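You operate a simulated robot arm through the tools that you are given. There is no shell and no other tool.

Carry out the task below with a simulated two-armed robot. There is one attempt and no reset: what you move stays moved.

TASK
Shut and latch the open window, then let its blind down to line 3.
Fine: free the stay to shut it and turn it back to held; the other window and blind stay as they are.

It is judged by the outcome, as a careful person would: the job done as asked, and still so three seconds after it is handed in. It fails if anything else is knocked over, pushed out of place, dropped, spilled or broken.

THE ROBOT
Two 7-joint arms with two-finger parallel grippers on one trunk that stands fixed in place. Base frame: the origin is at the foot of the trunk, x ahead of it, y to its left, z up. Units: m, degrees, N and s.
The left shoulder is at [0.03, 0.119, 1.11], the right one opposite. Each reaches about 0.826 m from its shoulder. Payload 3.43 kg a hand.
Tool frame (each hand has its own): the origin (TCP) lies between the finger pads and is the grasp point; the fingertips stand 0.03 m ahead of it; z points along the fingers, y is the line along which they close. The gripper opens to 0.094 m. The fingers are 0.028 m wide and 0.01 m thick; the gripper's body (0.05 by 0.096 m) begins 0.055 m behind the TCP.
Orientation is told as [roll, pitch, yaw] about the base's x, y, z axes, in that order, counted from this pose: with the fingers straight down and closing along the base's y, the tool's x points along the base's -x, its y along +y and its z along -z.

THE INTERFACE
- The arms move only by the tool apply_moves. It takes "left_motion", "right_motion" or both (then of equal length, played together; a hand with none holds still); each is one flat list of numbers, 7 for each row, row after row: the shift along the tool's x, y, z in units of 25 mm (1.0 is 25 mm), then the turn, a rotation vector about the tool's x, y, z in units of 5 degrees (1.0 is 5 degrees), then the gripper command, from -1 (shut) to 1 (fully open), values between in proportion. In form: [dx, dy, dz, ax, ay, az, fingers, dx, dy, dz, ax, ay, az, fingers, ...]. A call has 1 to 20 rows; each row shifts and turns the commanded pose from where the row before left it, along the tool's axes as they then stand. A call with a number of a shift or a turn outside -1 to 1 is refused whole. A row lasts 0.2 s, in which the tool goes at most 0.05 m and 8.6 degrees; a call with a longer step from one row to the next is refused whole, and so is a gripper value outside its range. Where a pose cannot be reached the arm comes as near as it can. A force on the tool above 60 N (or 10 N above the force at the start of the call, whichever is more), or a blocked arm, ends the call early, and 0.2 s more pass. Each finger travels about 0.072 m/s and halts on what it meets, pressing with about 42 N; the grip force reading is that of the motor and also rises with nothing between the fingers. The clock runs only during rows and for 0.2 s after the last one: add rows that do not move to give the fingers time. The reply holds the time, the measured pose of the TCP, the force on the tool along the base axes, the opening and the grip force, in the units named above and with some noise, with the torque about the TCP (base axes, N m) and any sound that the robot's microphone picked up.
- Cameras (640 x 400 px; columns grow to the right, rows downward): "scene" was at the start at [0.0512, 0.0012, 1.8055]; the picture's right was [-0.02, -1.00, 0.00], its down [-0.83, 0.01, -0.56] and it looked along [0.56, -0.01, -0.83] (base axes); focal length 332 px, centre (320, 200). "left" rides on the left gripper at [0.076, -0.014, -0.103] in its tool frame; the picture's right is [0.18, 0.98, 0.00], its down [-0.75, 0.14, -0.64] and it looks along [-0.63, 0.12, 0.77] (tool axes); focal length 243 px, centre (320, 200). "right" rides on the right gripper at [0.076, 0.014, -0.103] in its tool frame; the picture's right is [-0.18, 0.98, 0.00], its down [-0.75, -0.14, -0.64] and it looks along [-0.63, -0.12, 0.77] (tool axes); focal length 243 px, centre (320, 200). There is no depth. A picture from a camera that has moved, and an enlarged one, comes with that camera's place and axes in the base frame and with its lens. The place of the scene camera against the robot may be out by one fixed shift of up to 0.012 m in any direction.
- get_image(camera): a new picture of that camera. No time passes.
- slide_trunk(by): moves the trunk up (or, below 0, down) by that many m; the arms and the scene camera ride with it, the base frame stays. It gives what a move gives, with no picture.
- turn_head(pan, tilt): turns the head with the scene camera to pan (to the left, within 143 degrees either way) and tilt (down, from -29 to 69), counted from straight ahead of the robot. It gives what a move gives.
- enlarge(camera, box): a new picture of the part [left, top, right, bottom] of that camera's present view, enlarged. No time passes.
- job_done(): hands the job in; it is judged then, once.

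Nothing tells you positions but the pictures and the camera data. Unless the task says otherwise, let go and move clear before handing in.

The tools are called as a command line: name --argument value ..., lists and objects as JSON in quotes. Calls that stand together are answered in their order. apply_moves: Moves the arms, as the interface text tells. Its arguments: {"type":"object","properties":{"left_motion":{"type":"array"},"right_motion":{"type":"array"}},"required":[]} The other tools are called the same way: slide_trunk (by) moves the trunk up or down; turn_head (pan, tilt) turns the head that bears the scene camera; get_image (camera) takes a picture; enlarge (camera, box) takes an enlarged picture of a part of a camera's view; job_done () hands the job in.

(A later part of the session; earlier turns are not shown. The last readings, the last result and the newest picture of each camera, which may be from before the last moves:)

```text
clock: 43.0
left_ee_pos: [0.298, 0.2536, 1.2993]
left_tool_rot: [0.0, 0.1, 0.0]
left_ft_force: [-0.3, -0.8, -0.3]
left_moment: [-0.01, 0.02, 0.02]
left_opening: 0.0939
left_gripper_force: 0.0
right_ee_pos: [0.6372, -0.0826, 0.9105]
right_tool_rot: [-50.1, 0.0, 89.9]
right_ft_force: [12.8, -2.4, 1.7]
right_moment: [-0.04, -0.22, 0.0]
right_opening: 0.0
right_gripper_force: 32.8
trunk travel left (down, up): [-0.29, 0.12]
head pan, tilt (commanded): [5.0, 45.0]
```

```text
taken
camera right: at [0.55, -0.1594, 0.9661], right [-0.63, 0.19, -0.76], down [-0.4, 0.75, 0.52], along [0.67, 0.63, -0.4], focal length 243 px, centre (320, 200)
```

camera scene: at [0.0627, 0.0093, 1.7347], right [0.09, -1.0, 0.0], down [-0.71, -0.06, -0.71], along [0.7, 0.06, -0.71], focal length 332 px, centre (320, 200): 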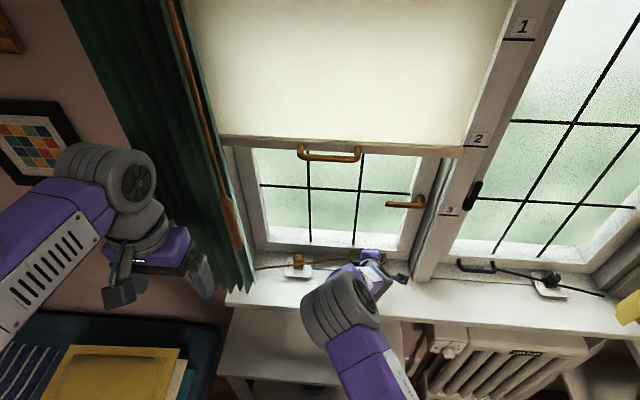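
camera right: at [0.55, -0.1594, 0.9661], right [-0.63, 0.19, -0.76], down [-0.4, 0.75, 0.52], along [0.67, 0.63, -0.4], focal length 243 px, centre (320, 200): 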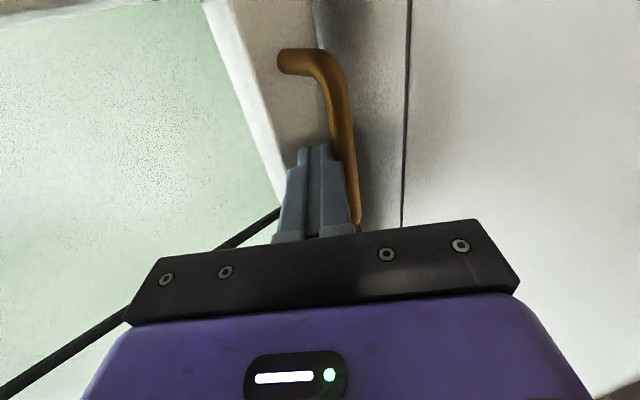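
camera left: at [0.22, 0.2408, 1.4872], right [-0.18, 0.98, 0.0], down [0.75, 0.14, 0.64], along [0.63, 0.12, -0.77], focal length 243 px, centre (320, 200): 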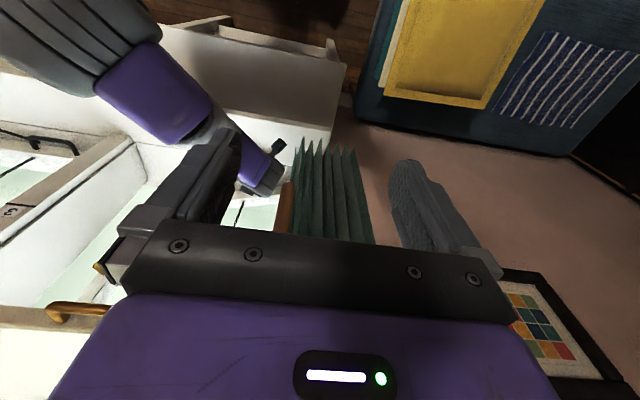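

The force rises to 13 N now, so the sash is against its stop. I'll pull 3 mm more to confirm it is seated and then compare with the shut right window.

apply_moves --right_motion '[0, 0.077, -0.092, 0, 0, 0, -1]'

enlarge --camera "scene" --box '[220, 120, 460, 290]'

enlarge --camera "scene" --box '[370, 150, 510, 250]'

```text
clock: 43.4
left_ee_pos: [0.2992, 0.2539, 1.2989]
left_tool_rot: [0.0, 0.3, 0.0]
left_ft_force: [-0.6, 0.4, -0.5]
left_moment: [0.0, -0.01, 0.03]
left_opening: 0.094
left_gripper_force: 0.1
right_ee_pos: [0.636, -0.0834, 0.9112]
right_tool_rot: [-50.3, 0.0, 90.0]
right_ft_force: [30.9, -3.8, 4.7]
right_moment: [-0.1, -0.58, 0.01]
right_opening: 0.0
right_gripper_force: 33.2
trunk travel left (down, up): [-0.29, 0.12]
head pan, tilt (commanded): [5.0, 45.0]
```

```text
2.35 times, centred on (340, 205) of scene
camera zoom: at [0.065, 0.0089, 1.7347], right [0.09, -1.0, 0.0], down [-0.71, -0.06, -0.71], along [0.7, 0.06, -0.71], focal length 782 px, centre (273, 188)
```

zoom: 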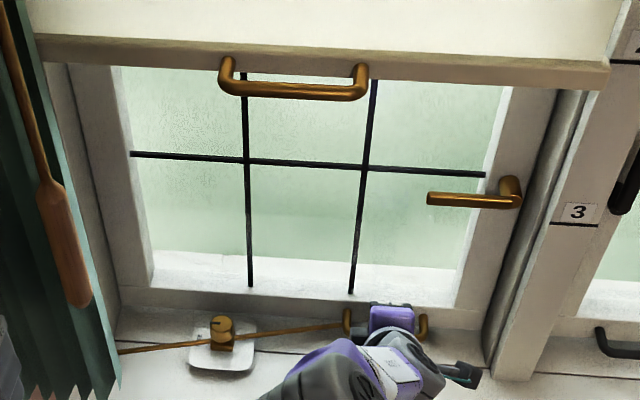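

```text
4.00 times, centred on (440, 200) of scene
camera zoom: at [0.065, 0.0089, 1.7347], right [0.09, -1.0, 0.0], down [-0.71, -0.06, -0.71], along [0.7, 0.06, -0.71], focal length 1329 px, centre (-160, 200)
```

zoom: 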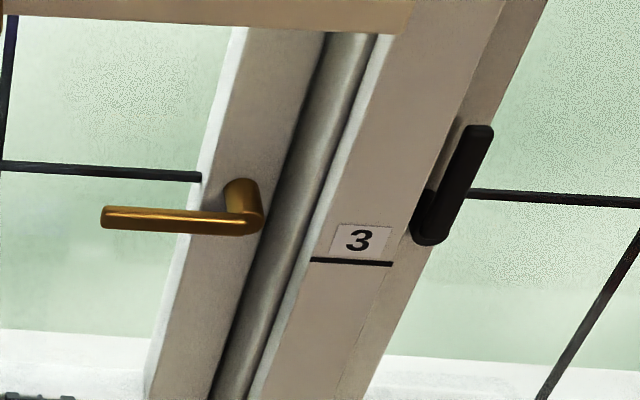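

The sash is firmly seated and shut. The right window's lever pivots at its lower end and points up when latched, so the brass lever (now pointing left) must swing up. I'll unhook the right hand and turn the left hand's camera toward the latch.

apply_moves --right_motion '[0, -0.14, 0.17, 0, 0, 0, -1, 0, 0, -0.65, 0, 0, 0, -1, 0, 0, -0.65, 0, 0, 0, -1, 0, 0, -0.65, 0, 0, 0, -1, 0, 0, -0.65, 0, 0, 0, -1, 0, 0, -0.65, 0, 0, 0, -1, 0, 0, -0.65, 0, 0, 0, -1, 0, 0, 0, 0, 0, 0, -1, 0, 0, 0, 0, 0, 0, -1, 0, 0, 0, 0, 0, 0, -1, 0, 0, 0, 0, 0, 0, -1, 0, 0, 0, 0, 0, 0, -1, 0, 0, 0, 0, 0, 0, -1, 0, 0, 0, 0, 0, 0, -1, 0, 0, 0, 0, 0, 0, -1, 0, 0, 0, 0, 0, 0, -1, 0, 0, 0, 0, 0, 0, -1]' --left_motion '[0, 0, 0, 0, 0, 1, 1, 0, 0, 0, 0, 0, 1, 1, 0, 0, 0, 0, 0, 1, 1, 0, 0, 0, 0, 0, 1, 1, 0, 0, 0, 0, 0, 1, 1, 0, 0, 0, 0, 0, 1, 1, 0, 0, 0, 0, 0, 1, 1, 0, 0, 0, 0, 0, 1, 1, 0, 0, 0, 0, 0, 1, 1, 0, 0, 0, 0, -1, 0, 1, 0, 0, 0, 0, -1, 0, 1, 0, 0, 0, 0, -1, 0, 1, 0, 0, 0, 0, -1, 0, 1, 0, 0, 0, 0, -1, 0, 1, 0, 0, 0, 0, -1, 0, 1, 0, 0, 0, 0, -1, 0, 1, 0, 0, 0, 0, -1, 0, 1]'

get_image --camera "left"

get_image --camera "scene"

get_image --camera "right"

```text
clock: 47.0
left_ee_pos: [0.2964, 0.2546, 1.2993]
left_tool_rot: [-0.1, -40.0, -45.0]
left_ft_force: [0.1, 0.5, 0.3]
left_moment: [-0.01, -0.01, 0.03]
left_opening: 0.0942
left_gripper_force: 0.0
right_ee_pos: [0.5623, -0.0829, 0.9733]
right_tool_rot: [-50.0, 0.0, 89.9]
right_ft_force: [-0.4, 0.2, 0.5]
right_moment: [0.03, 0.0, 0.05]
right_opening: 0.0
right_gripper_force: 32.7
trunk travel left (down, up): [-0.29, 0.12]
head pan, tilt (commanded): [5.0, 45.0]
```

```text
taken
camera left: at [0.1982, 0.3329, 1.3287], right [0.6, 0.79, -0.12], down [0.21, -0.01, 0.98], along [0.77, -0.61, -0.18], focal length 243 px, centre (320, 200)
```

left: 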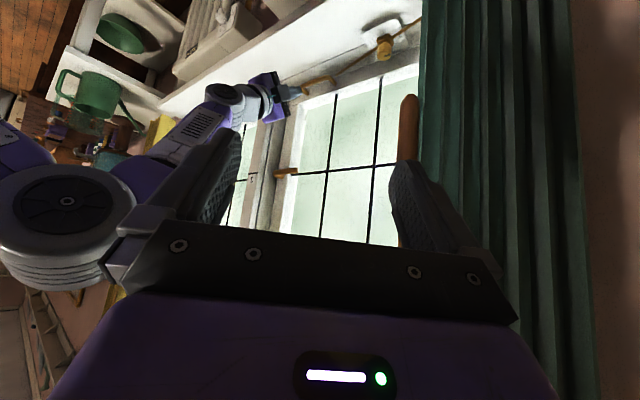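

```text
taken
camera scene: at [0.0606, 0.0099, 1.7348], right [0.09, -1.0, 0.0], down [-0.7, -0.06, -0.71], along [0.7, 0.06, -0.71], focal length 332 px, centre (320, 200)
```

scene: 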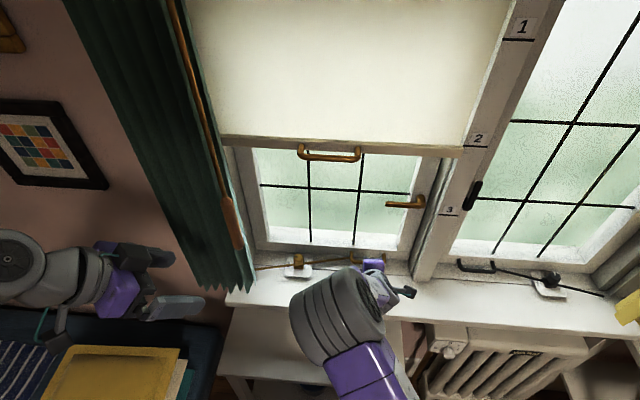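

```text
taken
camera right: at [0.4755, -0.1582, 1.0285], right [-0.63, 0.18, -0.75], down [-0.4, 0.75, 0.52], along [0.66, 0.63, -0.4], focal length 243 px, centre (320, 200)
```

right: 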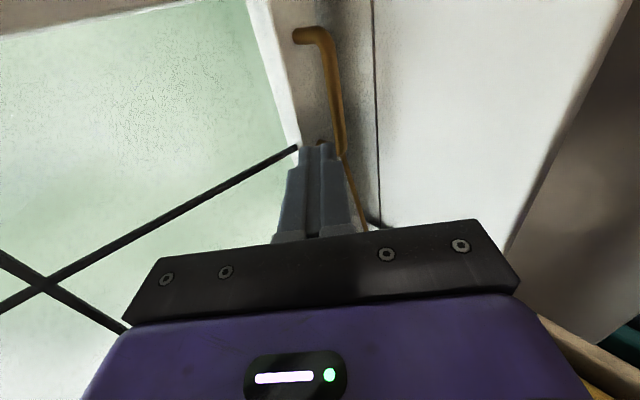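

The sash stays shut. The left camera sees the latch and the marks (upside down), so I'll zoom in on the latch from both cameras to triangulate it.

enlarge --camera "left" --box '[230, 130, 350, 210]'

enlarge --camera "scene" --box '[360, 150, 500, 250]'

enlarge --camera "scene" --box '[200, 110, 380, 290]'

```text
5.00 times, centred on (290, 170) of left
camera zoom: at [0.1982, 0.3329, 1.3287], right [0.6, 0.79, -0.12], down [0.21, -0.01, 0.98], along [0.77, -0.61, -0.18], focal length 1213 px, centre (470, 350)
```

zoom: 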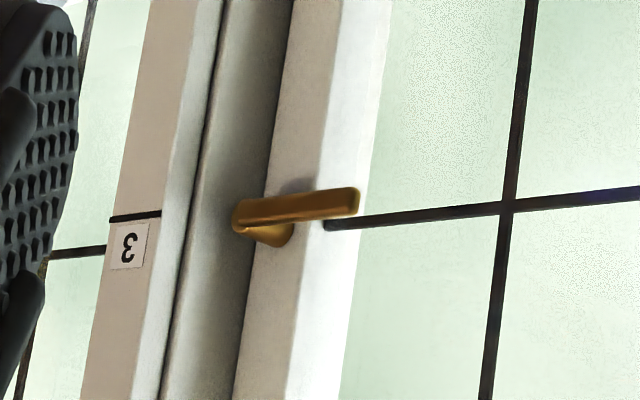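

```text
4.00 times, centred on (430, 200) of scene
camera zoom: at [0.0606, 0.0099, 1.7348], right [0.09, -1.0, 0.0], down [-0.7, -0.06, -0.71], along [0.7, 0.06, -0.71], focal length 1329 px, centre (-120, 200)
```

zoom: 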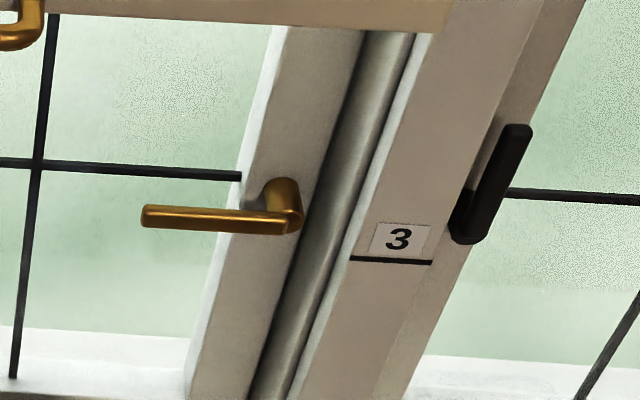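

```text
2.22 times, centred on (290, 200) of scene
camera zoom: at [0.0606, 0.0099, 1.7348], right [0.09, -1.0, 0.0], down [-0.7, -0.06, -0.71], along [0.7, 0.06, -0.71], focal length 738 px, centre (387, 200)
```

zoom: 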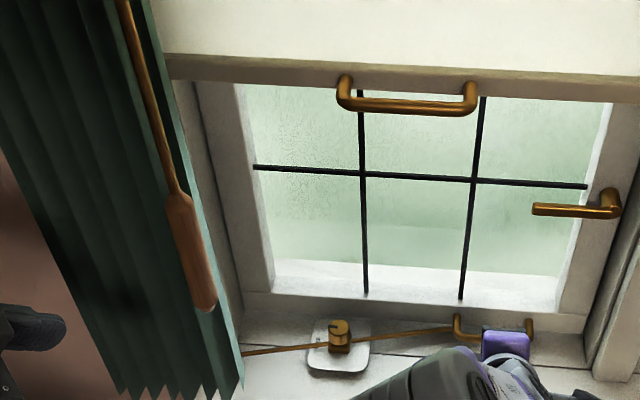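

The latch lever runs from its pivot at about [0.638, −0.192, 1.146] to its tip at [0.641, −0.102, 1.146], and line 3 sits at z≈1.15–1.16. I'll level the right hand with fingers straight forward so it can push the lever up from below.

apply_moves --right_motion '[0.313, -0.433, -0.904, 0, 0, 0, -1, 0.313, -0.433, -0.904, 0, 0, 0, -1, 0.313, -0.433, -0.904, 0, 0, 0, -1, 0.313, -0.433, -0.904, 0, 0, 0, -1, 0.313, -0.433, -0.904, 0, 0, 0, -1, 0.313, -0.433, -0.904, 0, 0, 0, -1, 0, 0, 0, 1, 0, 0, -1, 0, 0, 0, 1, 0, 0, -1, 0, 0, 0, 1, 0, 0, -1, 0, 0, 0, 1, 0, 0, -1, 0, 0, 0, 1, 0, 0, -1, 0, 0, 0, 1, 0, 0, -1, 0, 0, 0, 1, 0, 0, -1, 0, 0, 0, 1, 0, 0, -1]'

get_image --camera "scene"

get_image --camera "right"

get_image --camera "left"

```text
clock: 50.0
left_ee_pos: [0.2968, 0.2548, 1.2992]
left_tool_rot: [-0.1, -40.0, -44.9]
left_ft_force: [0.3, 0.0, 0.2]
left_moment: [-0.01, 0.03, -0.05]
left_opening: 0.094
left_gripper_force: 0.0
right_ee_pos: [0.4997, -0.1304, 1.1098]
right_tool_rot: [-90.1, 0.2, 89.9]
right_ft_force: [0.7, 0.5, -0.1]
right_moment: [0.04, -0.01, -0.03]
right_opening: 0.0001
right_gripper_force: 33.5
trunk travel left (down, up): [-0.29, 0.12]
head pan, tilt (commanded): [5.0, 45.0]
```

```text
taken
camera scene: at [0.0614, 0.0096, 1.7347], right [0.09, -1.0, 0.0], down [-0.7, -0.06, -0.71], along [0.7, 0.06, -0.71], focal length 332 px, centre (320, 200)
```

scene: 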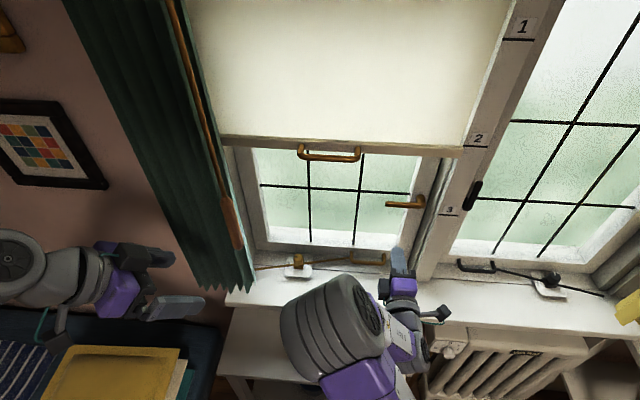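

```text
taken
camera right: at [0.3991, -0.2057, 1.0956], right [0.0, 0.18, -0.98], down [-0.64, 0.75, 0.14], along [0.77, 0.63, 0.12], focal length 243 px, centre (320, 200)
```

right: 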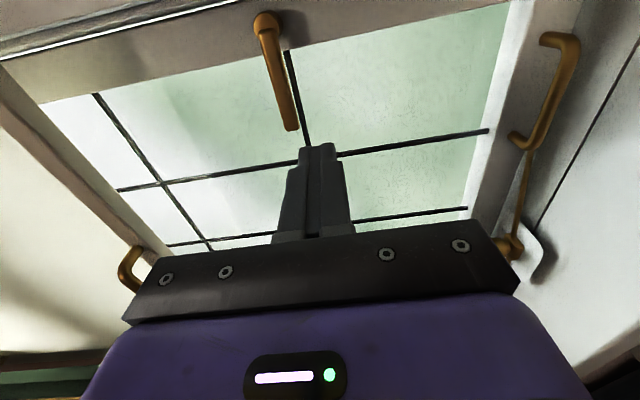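

```text
taken
camera left: at [0.1988, 0.3327, 1.3287], right [0.59, 0.79, -0.12], down [0.22, -0.02, 0.98], along [0.77, -0.61, -0.18], focal length 243 px, centre (320, 200)
```

left: 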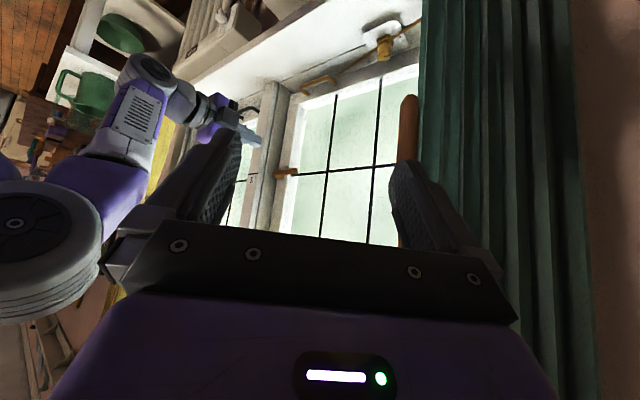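

The right camera puts the lever at z≈1.143, in agreement with the left. I'll advance the closed fingers under the lever, about 2 cm below it.

apply_moves --right_motion '[0, 0.06, 0.83, 0, 0, 0, -1, 0, 0.06, 0.83, 0, 0, 0, -1, 0, 0.06, 0.83, 0, 0, 0, -1, 0, 0.02, 0.83, 0, 0, 0, -1, 0, 0, 0.83, 0, 0, 0, -1, 0, 0, 0.83, 0, 0, 0, -1]'

get_image --camera "right"

enlarge --camera "scene" --box '[360, 150, 500, 250]'

enlarge --camera "left" --box '[200, 100, 380, 220]'

```text
clock: 51.4
left_ee_pos: [0.2968, 0.2541, 1.2996]
left_tool_rot: [-0.2, -39.9, -44.9]
left_ft_force: [0.5, -0.9, -0.8]
left_moment: [0.03, 0.0, -0.01]
left_opening: 0.0943
left_gripper_force: 0.1
right_ee_pos: [0.6266, -0.1304, 1.1036]
right_tool_rot: [-90.0, 0.0, 90.0]
right_ft_force: [0.6, -0.4, -0.4]
right_moment: [-0.02, 0.02, 0.02]
right_opening: 0.0001
right_gripper_force: 33.5
trunk travel left (down, up): [-0.29, 0.12]
head pan, tilt (commanded): [5.0, 45.0]
```

```text
taken
camera right: at [0.5245, -0.2059, 1.0902], right [0.0, 0.18, -0.98], down [-0.64, 0.75, 0.14], along [0.77, 0.63, 0.12], focal length 243 px, centre (320, 200)
```

right: 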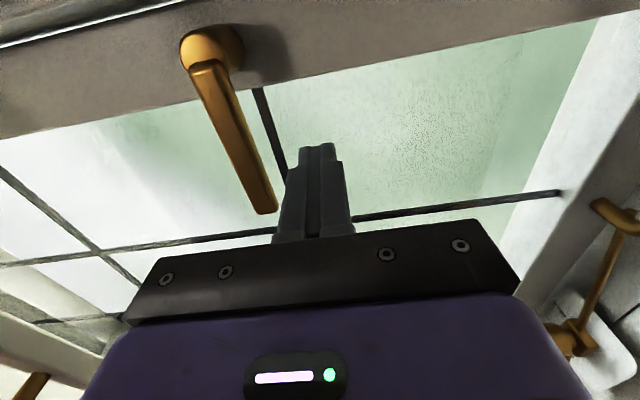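

```text
4.00 times, centred on (430, 200) of scene
camera zoom: at [0.0614, 0.0094, 1.7347], right [0.09, -1.0, 0.0], down [-0.7, -0.06, -0.71], along [0.7, 0.06, -0.71], focal length 1329 px, centre (-120, 200)
```

zoom: 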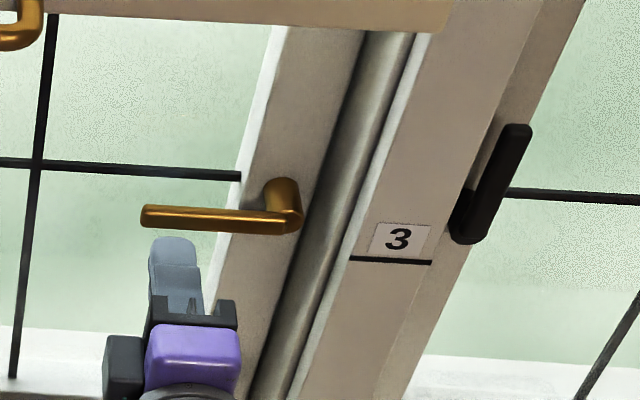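

```text
3.33 times, centred on (290, 160) of left
camera zoom: at [0.1988, 0.3325, 1.3287], right [0.59, 0.79, -0.12], down [0.22, -0.02, 0.98], along [0.77, -0.61, -0.18], focal length 809 px, centre (420, 333)
```

zoom: 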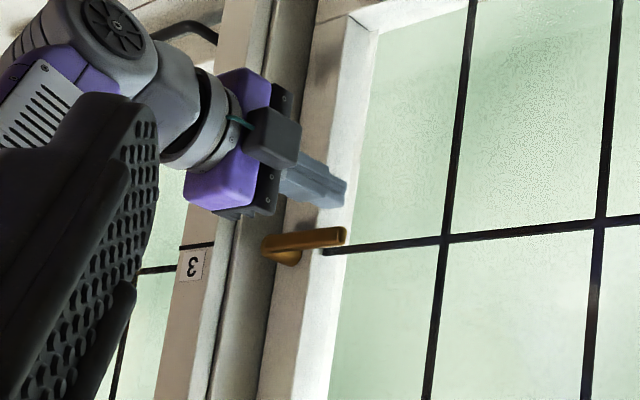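

The fingers are just under the lever and overlap it in depth. I'll push up the first part of the arc.

apply_moves --right_motion '[0, -0.43, 0, 0, 0, 0, -1, 0, -0.43, 0, 0, 0, 0, -1, -0.04, -0.4, 0, 0, 0, 0, -1, -0.04, -0.4, 0, 0, 0, 0, -1]'

get_image --camera "right"

enlarge --camera "scene" --box '[360, 150, 500, 250]'

```text
clock: 52.4
left_ee_pos: [0.297, 0.2536, 1.2999]
left_tool_rot: [-0.1, -40.0, -45.0]
left_ft_force: [0.1, 0.3, -0.2]
left_moment: [0.02, 0.01, 0.01]
left_opening: 0.0943
left_gripper_force: 0.0
right_ee_pos: [0.6255, -0.128, 1.146]
right_tool_rot: [-90.0, -0.1, 90.0]
right_ft_force: [0.0, 0.4, 0.0]
right_moment: [-0.01, 0.03, -0.03]
right_opening: 0.0002
right_gripper_force: 32.9
trunk travel left (down, up): [-0.29, 0.12]
head pan, tilt (commanded): [5.0, 45.0]
```

```text
taken
camera right: at [0.524, -0.2036, 1.1323], right [0.0, 0.18, -0.98], down [-0.64, 0.75, 0.14], along [0.77, 0.63, 0.12], focal length 243 px, centre (320, 200)
```

right: 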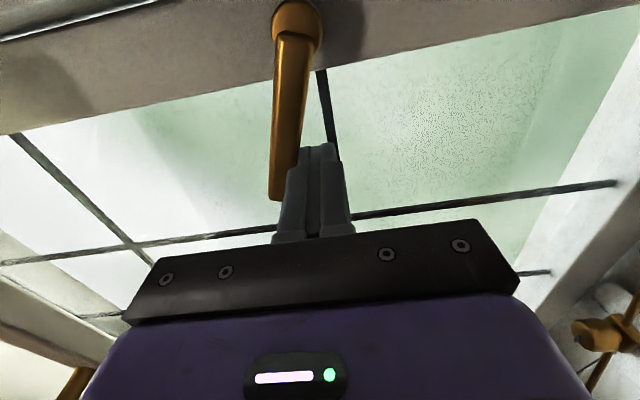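

```text
4.00 times, centred on (430, 200) of scene
camera zoom: at [0.0608, 0.0096, 1.7348], right [0.09, -1.0, 0.0], down [-0.7, -0.06, -0.71], along [0.7, 0.06, -0.71], focal length 1329 px, centre (-120, 200)
```

zoom: 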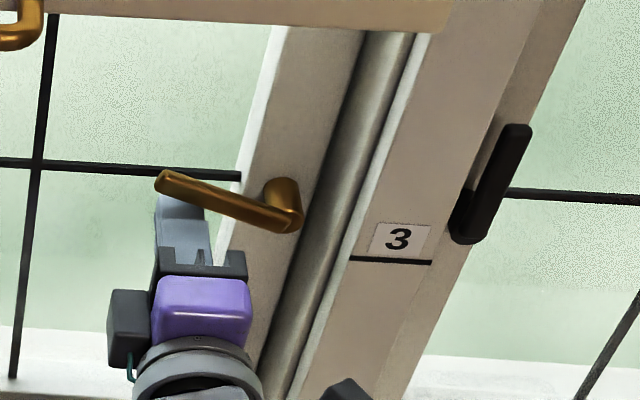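

The lever turns freely. I'll follow the arc further.

apply_moves --right_motion '[0.11, -0.42, 0, 0, 0, 0, -1, 0.11, -0.42, 0, 0, 0, 0, -1, 0.29, -0.42, 0, 0, 0, 0, -1, 0.29, -0.42, 0, 0, 0, 0, -1]'

get_image --camera "right"

enlarge --camera "scene" --box '[360, 150, 500, 250]'

```text
clock: 53.4
left_ee_pos: [0.2963, 0.2537, 1.3006]
left_tool_rot: [-0.2, -40.0, -45.0]
left_ft_force: [-0.4, 0.0, 0.0]
left_moment: [0.04, -0.05, 0.03]
left_opening: 0.0938
left_gripper_force: 0.0
right_ee_pos: [0.6262, -0.1481, 1.1882]
right_tool_rot: [-90.0, 0.1, 89.9]
right_ft_force: [-0.6, 0.2, -0.6]
right_moment: [-0.01, -0.03, -0.02]
right_opening: 0.0
right_gripper_force: 33.1
trunk travel left (down, up): [-0.29, 0.12]
head pan, tilt (commanded): [5.0, 45.0]
```

```text
taken
camera right: at [0.5233, -0.2239, 1.1742], right [0.0, 0.18, -0.98], down [-0.64, 0.75, 0.14], along [0.77, 0.63, 0.12], focal length 243 px, centre (320, 200)
```

right: 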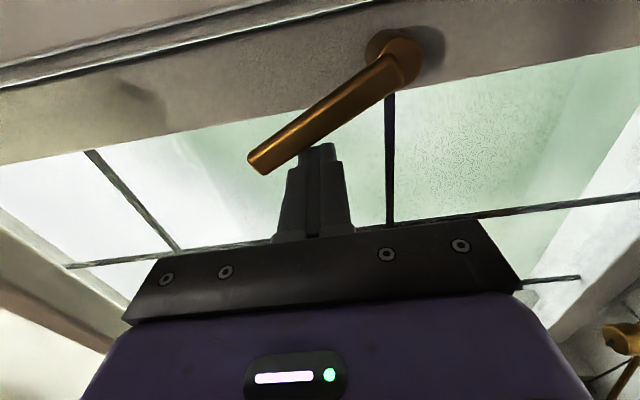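

```text
4.00 times, centred on (430, 200) of scene
camera zoom: at [0.0608, 0.0094, 1.7348], right [0.09, -1.0, 0.0], down [-0.7, -0.06, -0.71], along [0.7, 0.06, -0.71], focal length 1329 px, centre (-120, 200)
```

zoom: 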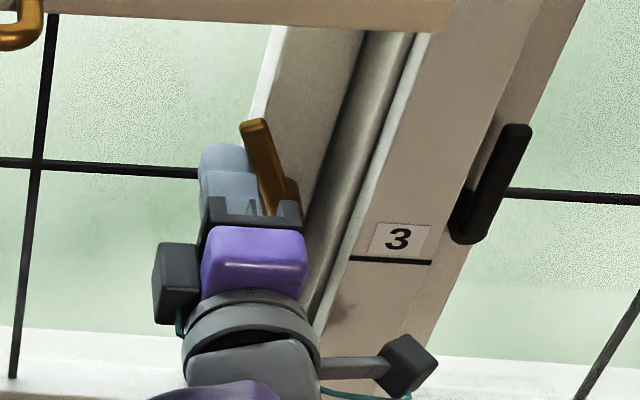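

The lever is about two-thirds of the way. I'll push the last part to vertical.

apply_moves --right_motion '[0.48, -0.28, 0, 0, 0, 0, -1, 0.48, -0.28, 0, 0, 0, 0, -1]'

get_image --camera "right"

enlarge --camera "scene" --box '[360, 150, 500, 250]'

```text
clock: 54.0
left_ee_pos: [0.2971, 0.2522, 1.3]
left_tool_rot: [-0.2, -40.0, -44.9]
left_ft_force: [0.2, -0.8, 0.4]
left_moment: [0.0, -0.03, -0.02]
left_opening: 0.0943
left_gripper_force: 0.0
right_ee_pos: [0.6252, -0.1719, 1.2016]
right_tool_rot: [-90.0, 0.1, 89.9]
right_ft_force: [-0.6, 0.0, 0.7]
right_moment: [0.0, 0.03, -0.01]
right_opening: 0.0
right_gripper_force: 33.1
trunk travel left (down, up): [-0.29, 0.12]
head pan, tilt (commanded): [5.0, 45.0]
```

```text
taken
camera right: at [0.5231, -0.2483, 1.1877], right [0.0, 0.18, -0.98], down [-0.64, 0.75, 0.14], along [0.77, 0.63, 0.12], focal length 243 px, centre (320, 200)
```

right: 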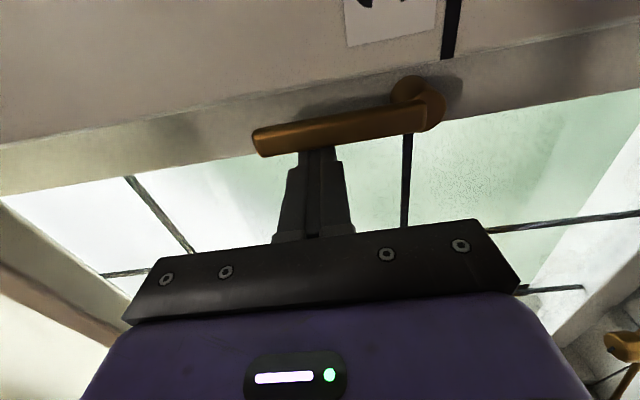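

```text
4.00 times, centred on (430, 200) of scene
camera zoom: at [0.0608, 0.0094, 1.7348], right [0.09, -1.0, 0.0], down [-0.7, -0.06, -0.71], along [0.7, 0.06, -0.71], focal length 1329 px, centre (-120, 200)
```

zoom: 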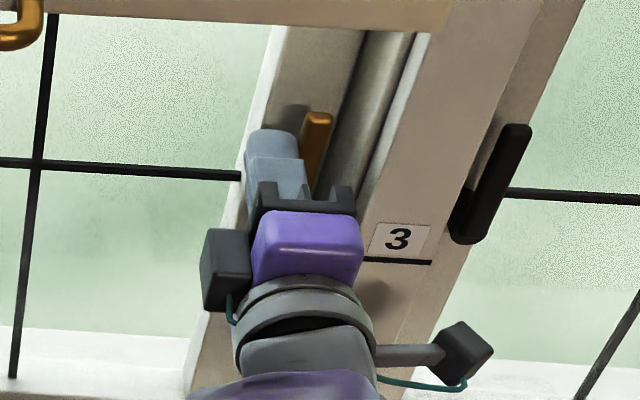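

The lever is close to vertical but not yet parallel with the stile, and there's no stop force. I'll nudge it further right in small steps.

apply_moves --right_motion '[0.2, -0.04, 0, 0, 0, 0, -1, 0.2, -0.04, 0, 0, 0, 0, -1]'

get_image --camera "right"

enlarge --camera "scene" --box '[390, 140, 510, 230]'

```text
clock: 54.6
left_ee_pos: [0.2978, 0.2569, 1.2987]
left_tool_rot: [-0.2, -40.1, -44.7]
left_ft_force: [-0.4, -0.3, -0.1]
left_moment: [0.0, 0.0, -0.01]
left_opening: 0.0939
left_gripper_force: 0.0
right_ee_pos: [0.6266, -0.1734, 1.2033]
right_tool_rot: [-89.8, 0.2, 90.6]
right_ft_force: [2.8, 19.7, -7.8]
right_moment: [0.16, 0.08, 0.32]
right_opening: 0.0
right_gripper_force: 32.8
trunk travel left (down, up): [-0.29, 0.12]
head pan, tilt (commanded): [5.0, 45.0]
```

```text
taken
camera right: at [0.5255, -0.2509, 1.1892], right [0.0, 0.18, -0.98], down [-0.65, 0.75, 0.14], along [0.76, 0.64, 0.11], focal length 243 px, centre (320, 200)
```

right: 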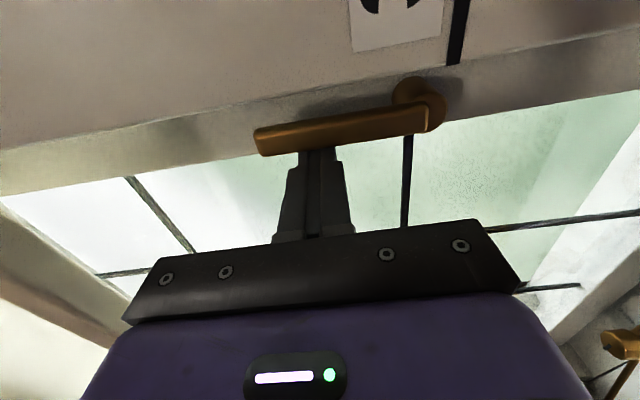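

```text
4.44 times, centred on (450, 185) of scene
camera zoom: at [0.0622, 0.0137, 1.7346], right [0.09, -1.0, 0.0], down [-0.7, -0.06, -0.71], along [0.7, 0.06, -0.71], focal length 1477 px, centre (-258, 267)
```

zoom: 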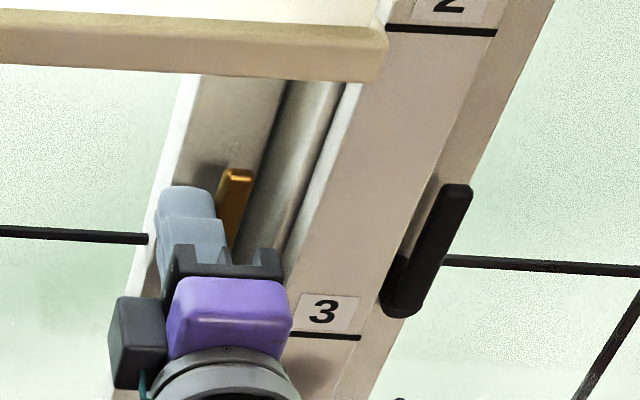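

The stop force (20 N) tells me the lever has reached its end position. I'll back the fingers off and check the lever.

apply_moves --right_motion '[-0.5, 0.05, 0, 0, 0, 0, -1, -0.5, 0.2, 0, 0, 0, 0, -1, 0, 0.2, -0.8, 0, 0, 0, -1, 0, 0.3, -0.8, 0, 0, 0, -1, 0, 0.5, -0.8, 0, 0, 0, -1, 0, 0.5, -0.8, 0, 0, 0, -1, 0, 0.5, -0.8, 0, 0, 0, -1]'

enlarge --camera "scene" --box '[360, 130, 510, 250]'

enlarge --camera "left" --box '[220, 120, 360, 220]'

get_image --camera "right"

```text
clock: 56.2
left_ee_pos: [0.296, 0.2535, 1.2995]
left_tool_rot: [-0.1, -40.0, -44.9]
left_ft_force: [0.4, 0.1, -0.6]
left_moment: [-0.02, 0.01, -0.02]
left_opening: 0.0942
left_gripper_force: 0.0
right_ee_pos: [0.5249, -0.157, 1.1475]
right_tool_rot: [-90.1, 0.0, 90.0]
right_ft_force: [-0.7, -0.4, -0.4]
right_moment: [0.01, 0.03, 0.04]
right_opening: 0.0
right_gripper_force: 32.7
trunk travel left (down, up): [-0.29, 0.12]
head pan, tilt (commanded): [5.0, 45.0]
```

```text
3.33 times, centred on (435, 190) of scene
camera zoom: at [0.0609, 0.0096, 1.7348], right [0.09, -1.0, 0.0], down [-0.7, -0.06, -0.71], along [0.7, 0.06, -0.71], focal length 1108 px, centre (-63, 233)
```

zoom: 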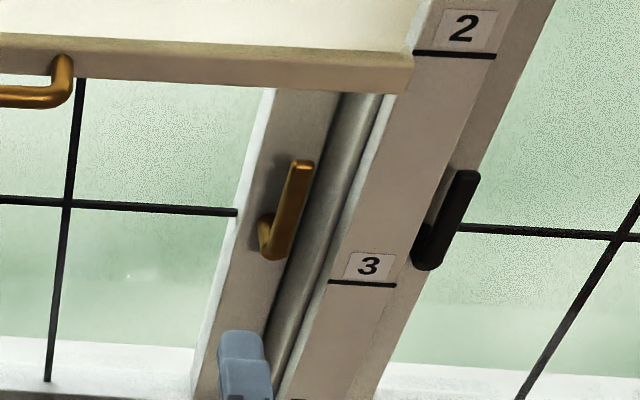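

```text
4.00 times, centred on (290, 170) of left
camera zoom: at [0.1984, 0.3327, 1.3288], right [0.6, 0.79, -0.12], down [0.22, -0.02, 0.98], along [0.77, -0.61, -0.18], focal length 970 px, centre (440, 320)
```

zoom: 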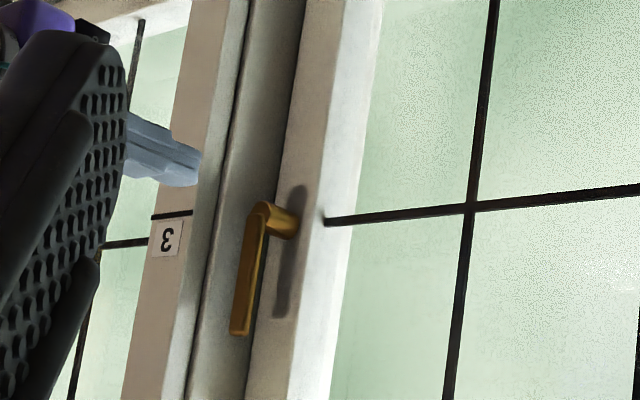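

```text
taken
camera right: at [0.4233, -0.2327, 1.1337], right [0.0, 0.18, -0.98], down [-0.64, 0.75, 0.14], along [0.77, 0.63, 0.12], focal length 243 px, centre (320, 200)
```

right: 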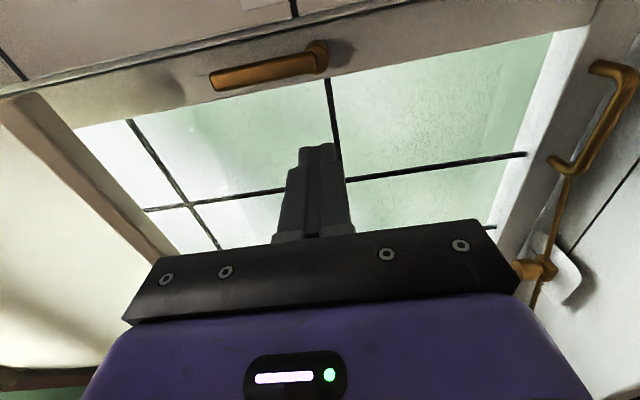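

The brass lever now stands upright exactly like the latched black one. Next I'll turn the stay knob back to HELD; I'll move the left hand well clear and bring the right hand back to a downward pose.

apply_moves --right_motion '[0, 0.63, -1, 0, 0, 0, 0.2, 0, 0.63, -1, 0, 0, 0, 0.2, 0, 0.63, -1, 0, 0, 0, 0.2, 0, 0, 0, -1, 0, 0, 0.2, 0, 0, 0, -1, 0, 0, 0.2, 0, 0, 0, -1, 0, 0, 0.2, 0, 0, 0, -1, 0, 0, 0.2, 0, 0, 0, -1, 0, 0, 0.2, 0, 0, 0, -1, 0, 0, 0.2, 0, 0, 0, -1, 0, 0, 0.2, 0, 0, 0, -1, 0, 0, 0.2, 0, 0, 0, -1, 0, 0, 0.2, 0, 0, 0, -1, 0, 0, 0.2, 0, 0, 0, -1, 0, 0, 0.2, 0, 0, 0, -1, 0, 0, 0.2, 0, 0, 0, -1, 0, 0, 0.2, 0, 0, 0, -1, 0, 0, 0.2, 0, 0, 0, -1, 0, 0, 0.2, 0, 0, 0, -1, 0, 0, 0.2, 0, 0, 0, -1, 0, 0, 0.2]' --left_motion '[-0.242, 0.164, -0.842, 0, 0, 0, 1, -0.242, 0.164, -0.842, 0, 0, 0, 1, -0.242, 0.164, -0.842, 0, 0, 0, 1, -0.242, 0.164, -0.842, 0, 0, 0, 1, -0.242, 0.164, -0.842, 0, 0, 0, 1, 0, 0, 0, 0, 0, 0, 1, 0, 0, 0, 0, 0, 0, 1, 0, 0, 0, 0, 0, 0, 1, 0, 0, 0, 0, 0, 0, 1, 0, 0, 0, 0, 0, 0, 1, 0, 0, 0, 0, 0, 0, 1, 0, 0, 0, 0, 0, 0, 1, 0, 0, 0, 0, 0, 0, 1, 0, 0, 0, 0, 0, 0, 1, 0, 0, 0, 0, 0, 0, 1, 0, 0, 0, 0, 0, 0, 1, 0, 0, 0, 0, 0, 0, 1, 0, 0, 0, 0, 0, 0, 1, 0, 0, 0, 0, 0, 0, 1, 0, 0, 0, 0, 0, 0, 1]'

get_image --camera "scene"

```text
clock: 60.4
left_ee_pos: [0.2793, 0.2991, 1.3995]
left_tool_rot: [-0.1, -39.9, -44.9]
left_ft_force: [-0.7, 0.1, 0.1]
left_moment: [0.01, -0.01, 0.02]
left_opening: 0.0941
left_gripper_force: 0.1
right_ee_pos: [0.4731, -0.1548, 1.0932]
right_tool_rot: [-4.9, 0.1, 90.0]
right_ft_force: [-0.1, 0.1, 0.2]
right_moment: [0.0, -0.03, -0.01]
right_opening: 0.0565
right_gripper_force: 0.0
right hand out of reach, approached as far as the arm can: row 3, 4
trunk travel left (down, up): [-0.29, 0.12]
head pan, tilt (commanded): [5.0, 45.0]
```

```text
taken
camera scene: at [0.0615, 0.0094, 1.7347], right [0.09, -1.0, 0.0], down [-0.7, -0.06, -0.71], along [0.7, 0.06, -0.71], focal length 332 px, centre (320, 200)
```

scene: 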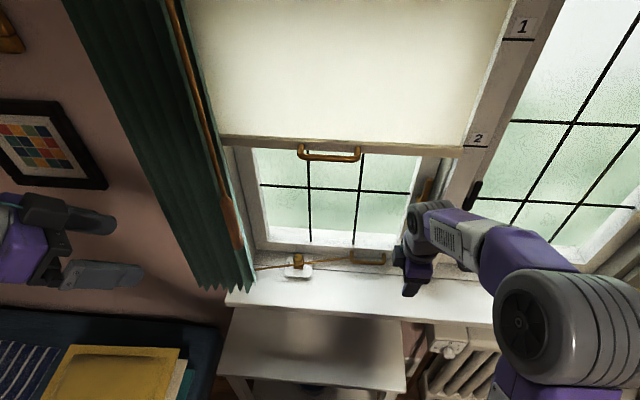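

Now I finish the reorientation to yaw 67° with a 40° tilt, which is the grasp I released the knob from.

apply_moves --right_motion '[0, 0, 0, -0.98, 0, 0, 0.2, 0, 0, 0, 0, 0, 0.92, 0.2, 0, 0, 0, 0, 0, 0.92, 0.2, 0, 0, 0, 0, 0, 0.92, 0.2, 0, 0, 0, 0, 0, 0.92, 0.2, 0, 0, 0, 0, 0, 0.92, 0.2, 0, 0, 0, 0, -1, 0, 0.2, 0, 0, 0, 0, -1, 0, 0.2, 0, 0, 0, 0, -1, 0, 0.2, 0, 0, 0, 0, -1, 0, 0.2, 0, 0, 0, 0, -1, 0, 0.2, 0, 0, 0, 0, -1, 0, 0.2, 0, 0, 0, 0, -1, 0, 0.2, 0, 0, 0, 0, -1, 0, 0.2]'

get_image --camera "scene"

get_image --camera "right"

```text
clock: 63.4
left_ee_pos: [0.2776, 0.2996, 1.3999]
left_tool_rot: [0.0, -40.0, -45.0]
left_ft_force: [-0.1, -0.7, -0.3]
left_moment: [0.04, -0.01, 0.02]
left_opening: 0.0939
left_gripper_force: 0.1
right_ee_pos: [0.4721, -0.1544, 1.093]
right_tool_rot: [-0.3, -40.1, 67.1]
right_ft_force: [-0.7, 0.5, 0.6]
right_moment: [-0.01, -0.03, -0.03]
right_opening: 0.0565
right_gripper_force: 0.1
trunk travel left (down, up): [-0.29, 0.12]
head pan, tilt (commanded): [5.0, 45.0]
```

```text
taken
camera scene: at [0.0609, 0.0088, 1.7348], right [0.09, -1.0, 0.0], down [-0.7, -0.06, -0.71], along [0.7, 0.06, -0.71], focal length 332 px, centre (320, 200)
```

scene: 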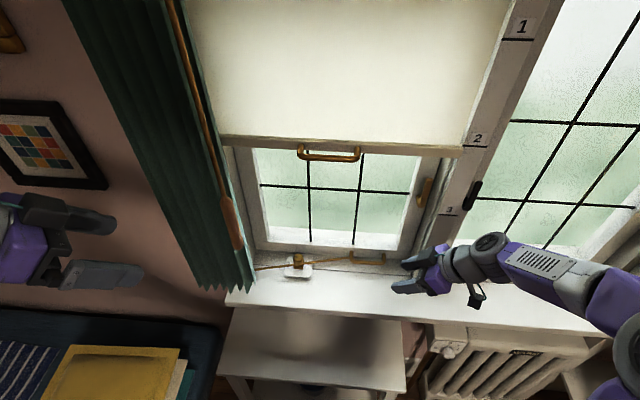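

```text
taken
camera right: at [0.4115, -0.2633, 1.1228], right [-0.85, 0.51, 0.12], down [0.19, 0.1, 0.98], along [0.49, 0.85, -0.18], focal length 243 px, centre (320, 200)
```

right: 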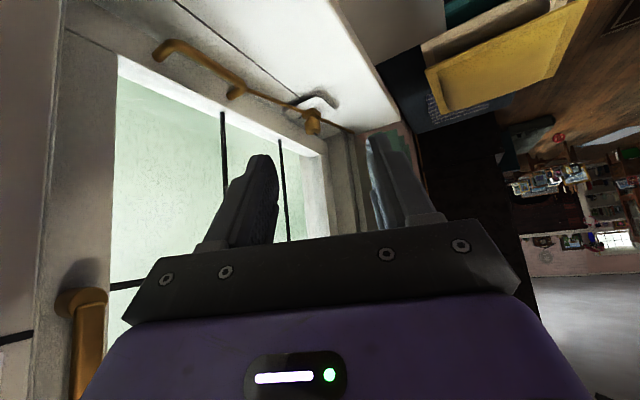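

I'll move to just above the knob.

apply_moves --right_motion '[-0.499, -0.101, 0.852, 0, 0, 0, 0.2, -0.499, -0.101, 0.852, 0, 0, 0, 0.2, -0.499, -0.101, 0.852, 0, 0, 0, 0.2, -0.499, -0.101, 0.852, 0, 0, 0, 0.2, -0.499, -0.101, 0.852, 0, 0, 0, 0.2, -0.499, -0.101, 0.852, 0, 0, 0, 0.2, -0.499, -0.101, 0.852, 0, 0, 0, 0.2, -0.499, -0.101, 0.852, 0, 0, 0, 0.2, -0.499, -0.101, 0.852, 0, 0, 0, 0.2, -0.499, -0.101, 0.852, 0, 0, 0, 0.2, -0.499, -0.101, 0.852, 0, 0, 0, 0.2, -0.499, -0.101, 0.852, 0, 0, 0, 0.2, -0.499, -0.101, 0.852, 0, 0, 0, 0.2]'

get_image --camera "right"

enlarge --camera "scene" --box '[230, 200, 410, 320]'

```text
clock: 66.2
left_ee_pos: [0.2804, 0.2997, 1.3992]
left_tool_rot: [-0.1, -40.0, -44.9]
left_ft_force: [0.5, -0.7, 0.1]
left_moment: [-0.02, 0.01, -0.05]
left_opening: 0.0939
left_gripper_force: 0.0
right_ee_pos: [0.6212, 0.1128, 0.9857]
right_tool_rot: [-0.2, -40.0, 67.0]
right_ft_force: [0.7, -0.7, 0.6]
right_moment: [0.0, 0.02, 0.01]
right_opening: 0.0564
right_gripper_force: 0.1
trunk travel left (down, up): [-0.29, 0.12]
head pan, tilt (commanded): [5.0, 45.0]
```

```text
taken
camera right: at [0.5601, 0.0038, 1.0152], right [-0.85, 0.51, 0.12], down [0.19, 0.1, 0.98], along [0.49, 0.85, -0.18], focal length 243 px, centre (320, 200)
```

right: 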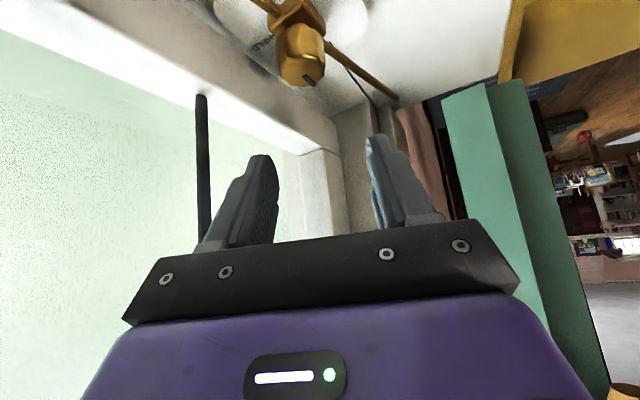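

```text
3.33 times, centred on (320, 260) of scene
camera zoom: at [0.0614, 0.0102, 1.7347], right [0.09, -1.0, 0.0], down [-0.7, -0.06, -0.71], along [0.7, 0.06, -0.71], focal length 1108 px, centre (320, 0)
```

zoom: 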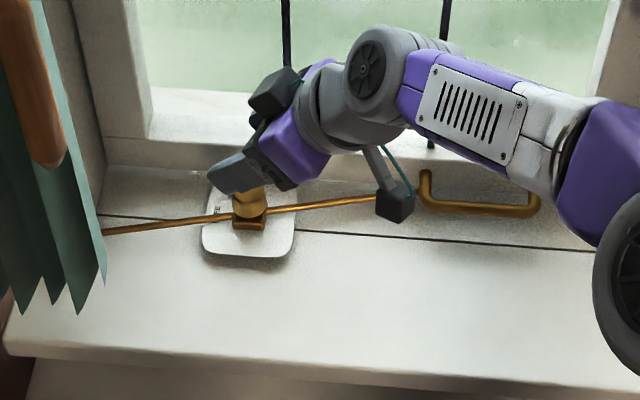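

The knob sits about 4 mm off the finger centreline, matching the offset felt when turning it. I'll correct for that and lower around the knob.

apply_moves --right_motion '[0.506, -0.039, 0.527, 0, 0, 0, 0.2, 0.506, -0.039, 0.527, 0, 0, 0, 0.2, 0.506, -0.039, 0.527, 0, 0, 0, 0.2, 0.506, -0.039, 0.527, 0, 0, 0, 0.2, 0, 0, 0, 0, 0, 0, 0.2]'

get_image --camera "right"

```text
clock: 67.4
left_ee_pos: [0.2792, 0.3003, 1.3991]
left_tool_rot: [-0.1, -39.9, -44.9]
left_ft_force: [-0.8, 0.2, 0.7]
left_moment: [0.02, 0.02, -0.02]
left_opening: 0.0941
left_gripper_force: 0.2
right_ee_pos: [0.6231, 0.1059, 0.9133]
right_tool_rot: [-0.2, -40.0, 67.0]
right_ft_force: [-0.3, -0.3, -0.6]
right_moment: [0.02, -0.01, 0.0]
right_opening: 0.0564
right_gripper_force: 0.1
trunk travel left (down, up): [-0.29, 0.12]
head pan, tilt (commanded): [5.0, 45.0]
```

```text
taken
camera right: at [0.5616, -0.0033, 0.9433], right [-0.85, 0.51, 0.12], down [0.19, 0.1, 0.98], along [0.49, 0.85, -0.18], focal length 243 px, centre (320, 200)
```

right: 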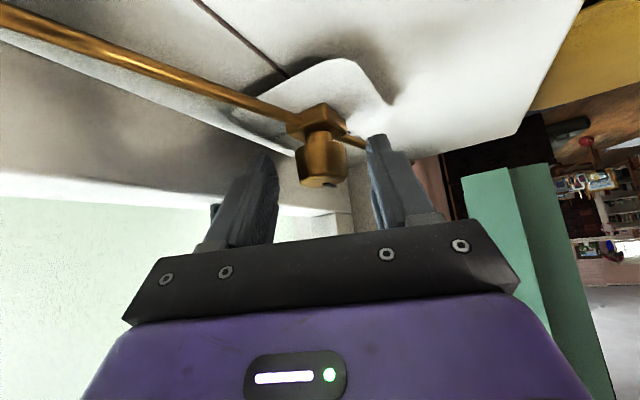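

The knob is centred between the fingers. I'll close the grip.

apply_moves --right_motion '[0, 0, 0, 0, 0, 0, -1, 0, 0, 0, 0, 0, 0, -1, 0, 0, 0, 0, 0, 0, -1, 0, 0, 0, 0, 0, 0, -1]'

```text
clock: 68.4
left_ee_pos: [0.2788, 0.3007, 1.4006]
left_tool_rot: [-0.1, -40.1, -45.0]
left_ft_force: [-0.1, -0.2, -0.2]
left_moment: [-0.02, -0.01, 0.03]
left_opening: 0.0942
left_gripper_force: 0.0
right_ee_pos: [0.6225, 0.106, 0.9127]
right_tool_rot: [-0.1, -40.0, 67.1]
right_ft_force: [-1.5, 0.5, -0.6]
right_moment: [0.25, -0.02, 0.02]
right_opening: 0.031
right_gripper_force: 45.2
trunk travel left (down, up): [-0.29, 0.12]
head pan, tilt (commanded): [5.0, 45.0]
```

Gripped with no side load; both grasps together give the knob axis as [0.629, 0.122]. I'll turn clockwise the first 30° toward HELD.

apply_moves --right_motion '[-0.002, 0.062, 0.002, 0.643, 0, 0.766, -1, -0.002, 0.062, 0.002, 0.643, 0, 0.766, -1, -0.002, 0.062, 0.002, 0.643, 0, 0.766, -1, -0.002, 0.062, 0.002, 0.643, 0, 0.766, -1, -0.002, 0.062, 0.002, 0.643, 0, 0.766, -1, -0.002, 0.062, 0.002, 0.643, 0, 0.766, -1]'

get_image --camera "scene"

```text
clock: 69.8
left_ee_pos: [0.2779, 0.3002, 1.4003]
left_tool_rot: [0.1, -40.2, -45.0]
left_ft_force: [-0.2, -1.2, -0.8]
left_moment: [0.02, -0.02, 0.01]
left_opening: 0.094
left_gripper_force: 0.0
right_ee_pos: [0.6147, 0.1119, 0.9134]
right_tool_rot: [-0.1, -40.0, 37.1]
right_ft_force: [-8.6, 2.4, 6.5]
right_moment: [-0.47, 0.53, 0.16]
right_opening: 0.0308
right_gripper_force: 44.9
trunk travel left (down, up): [-0.29, 0.12]
head pan, tilt (commanded): [5.0, 45.0]
```

```text
taken
camera scene: at [0.0588, 0.01, 1.7348], right [0.09, -1.0, 0.0], down [-0.7, -0.06, -0.71], along [0.71, 0.06, -0.71], focal length 332 px, centre (320, 200)
```

scene: 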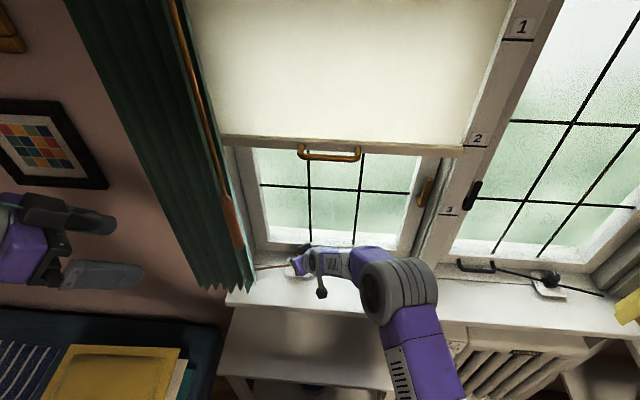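

30° turned back, with low forces. Another 30°.

apply_moves --right_motion '[-0.002, 0.062, 0.002, 0.643, 0, 0.766, -1, -0.002, 0.062, 0.002, 0.643, 0, 0.766, -1, -0.002, 0.062, 0.002, 0.643, 0, 0.766, -1, -0.002, 0.062, 0.002, 0.643, 0, 0.766, -1, -0.002, 0.062, 0.002, 0.643, 0, 0.766, -1, -0.002, 0.062, 0.002, 0.643, 0, 0.766, -1]'

get_image --camera "right"

get_image --camera "scene"

```text
clock: 71.2
left_ee_pos: [0.2769, 0.3, 1.4004]
left_tool_rot: [0.0, -40.1, -45.0]
left_ft_force: [-0.3, -0.2, -0.8]
left_moment: [0.02, 0.03, -0.01]
left_opening: 0.094
left_gripper_force: 0.0
right_ee_pos: [0.6108, 0.1208, 0.9134]
right_tool_rot: [0.1, -40.3, 7.0]
right_ft_force: [-12.8, 4.0, 8.3]
right_moment: [-0.07, -0.03, 0.09]
right_opening: 0.0311
right_gripper_force: 45.0
trunk travel left (down, up): [-0.29, 0.12]
head pan, tilt (commanded): [5.0, 45.0]
```

```text
taken
camera right: at [0.4864, 0.12, 0.9431], right [0.02, 0.99, 0.12], down [0.18, -0.12, 0.98], along [0.98, 0.0, -0.18], focal length 243 px, centre (320, 200)
```

right: 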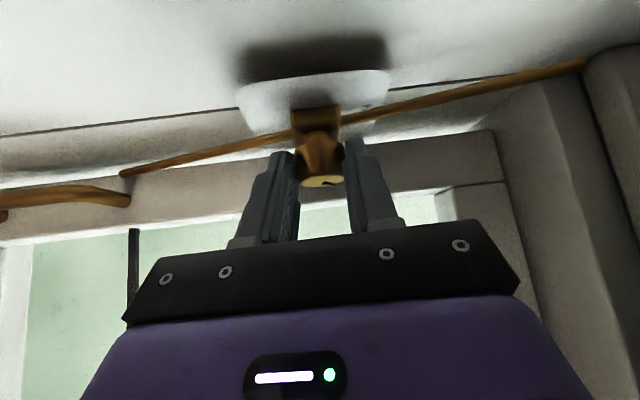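

```text
taken
camera scene: at [0.0576, 0.0101, 1.7349], right [0.09, -1.0, 0.0], down [-0.7, -0.06, -0.71], along [0.71, 0.06, -0.71], focal length 332 px, centre (320, 200)
```

scene: 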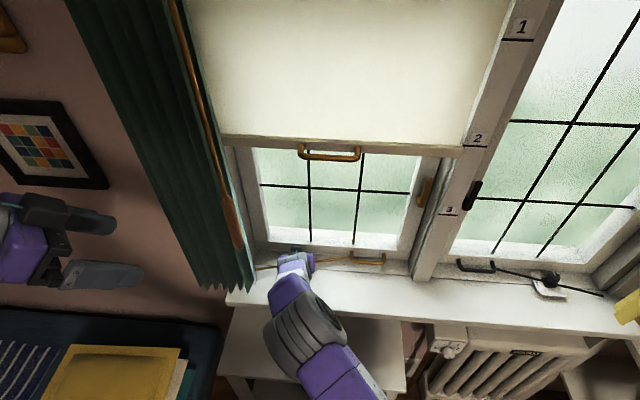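

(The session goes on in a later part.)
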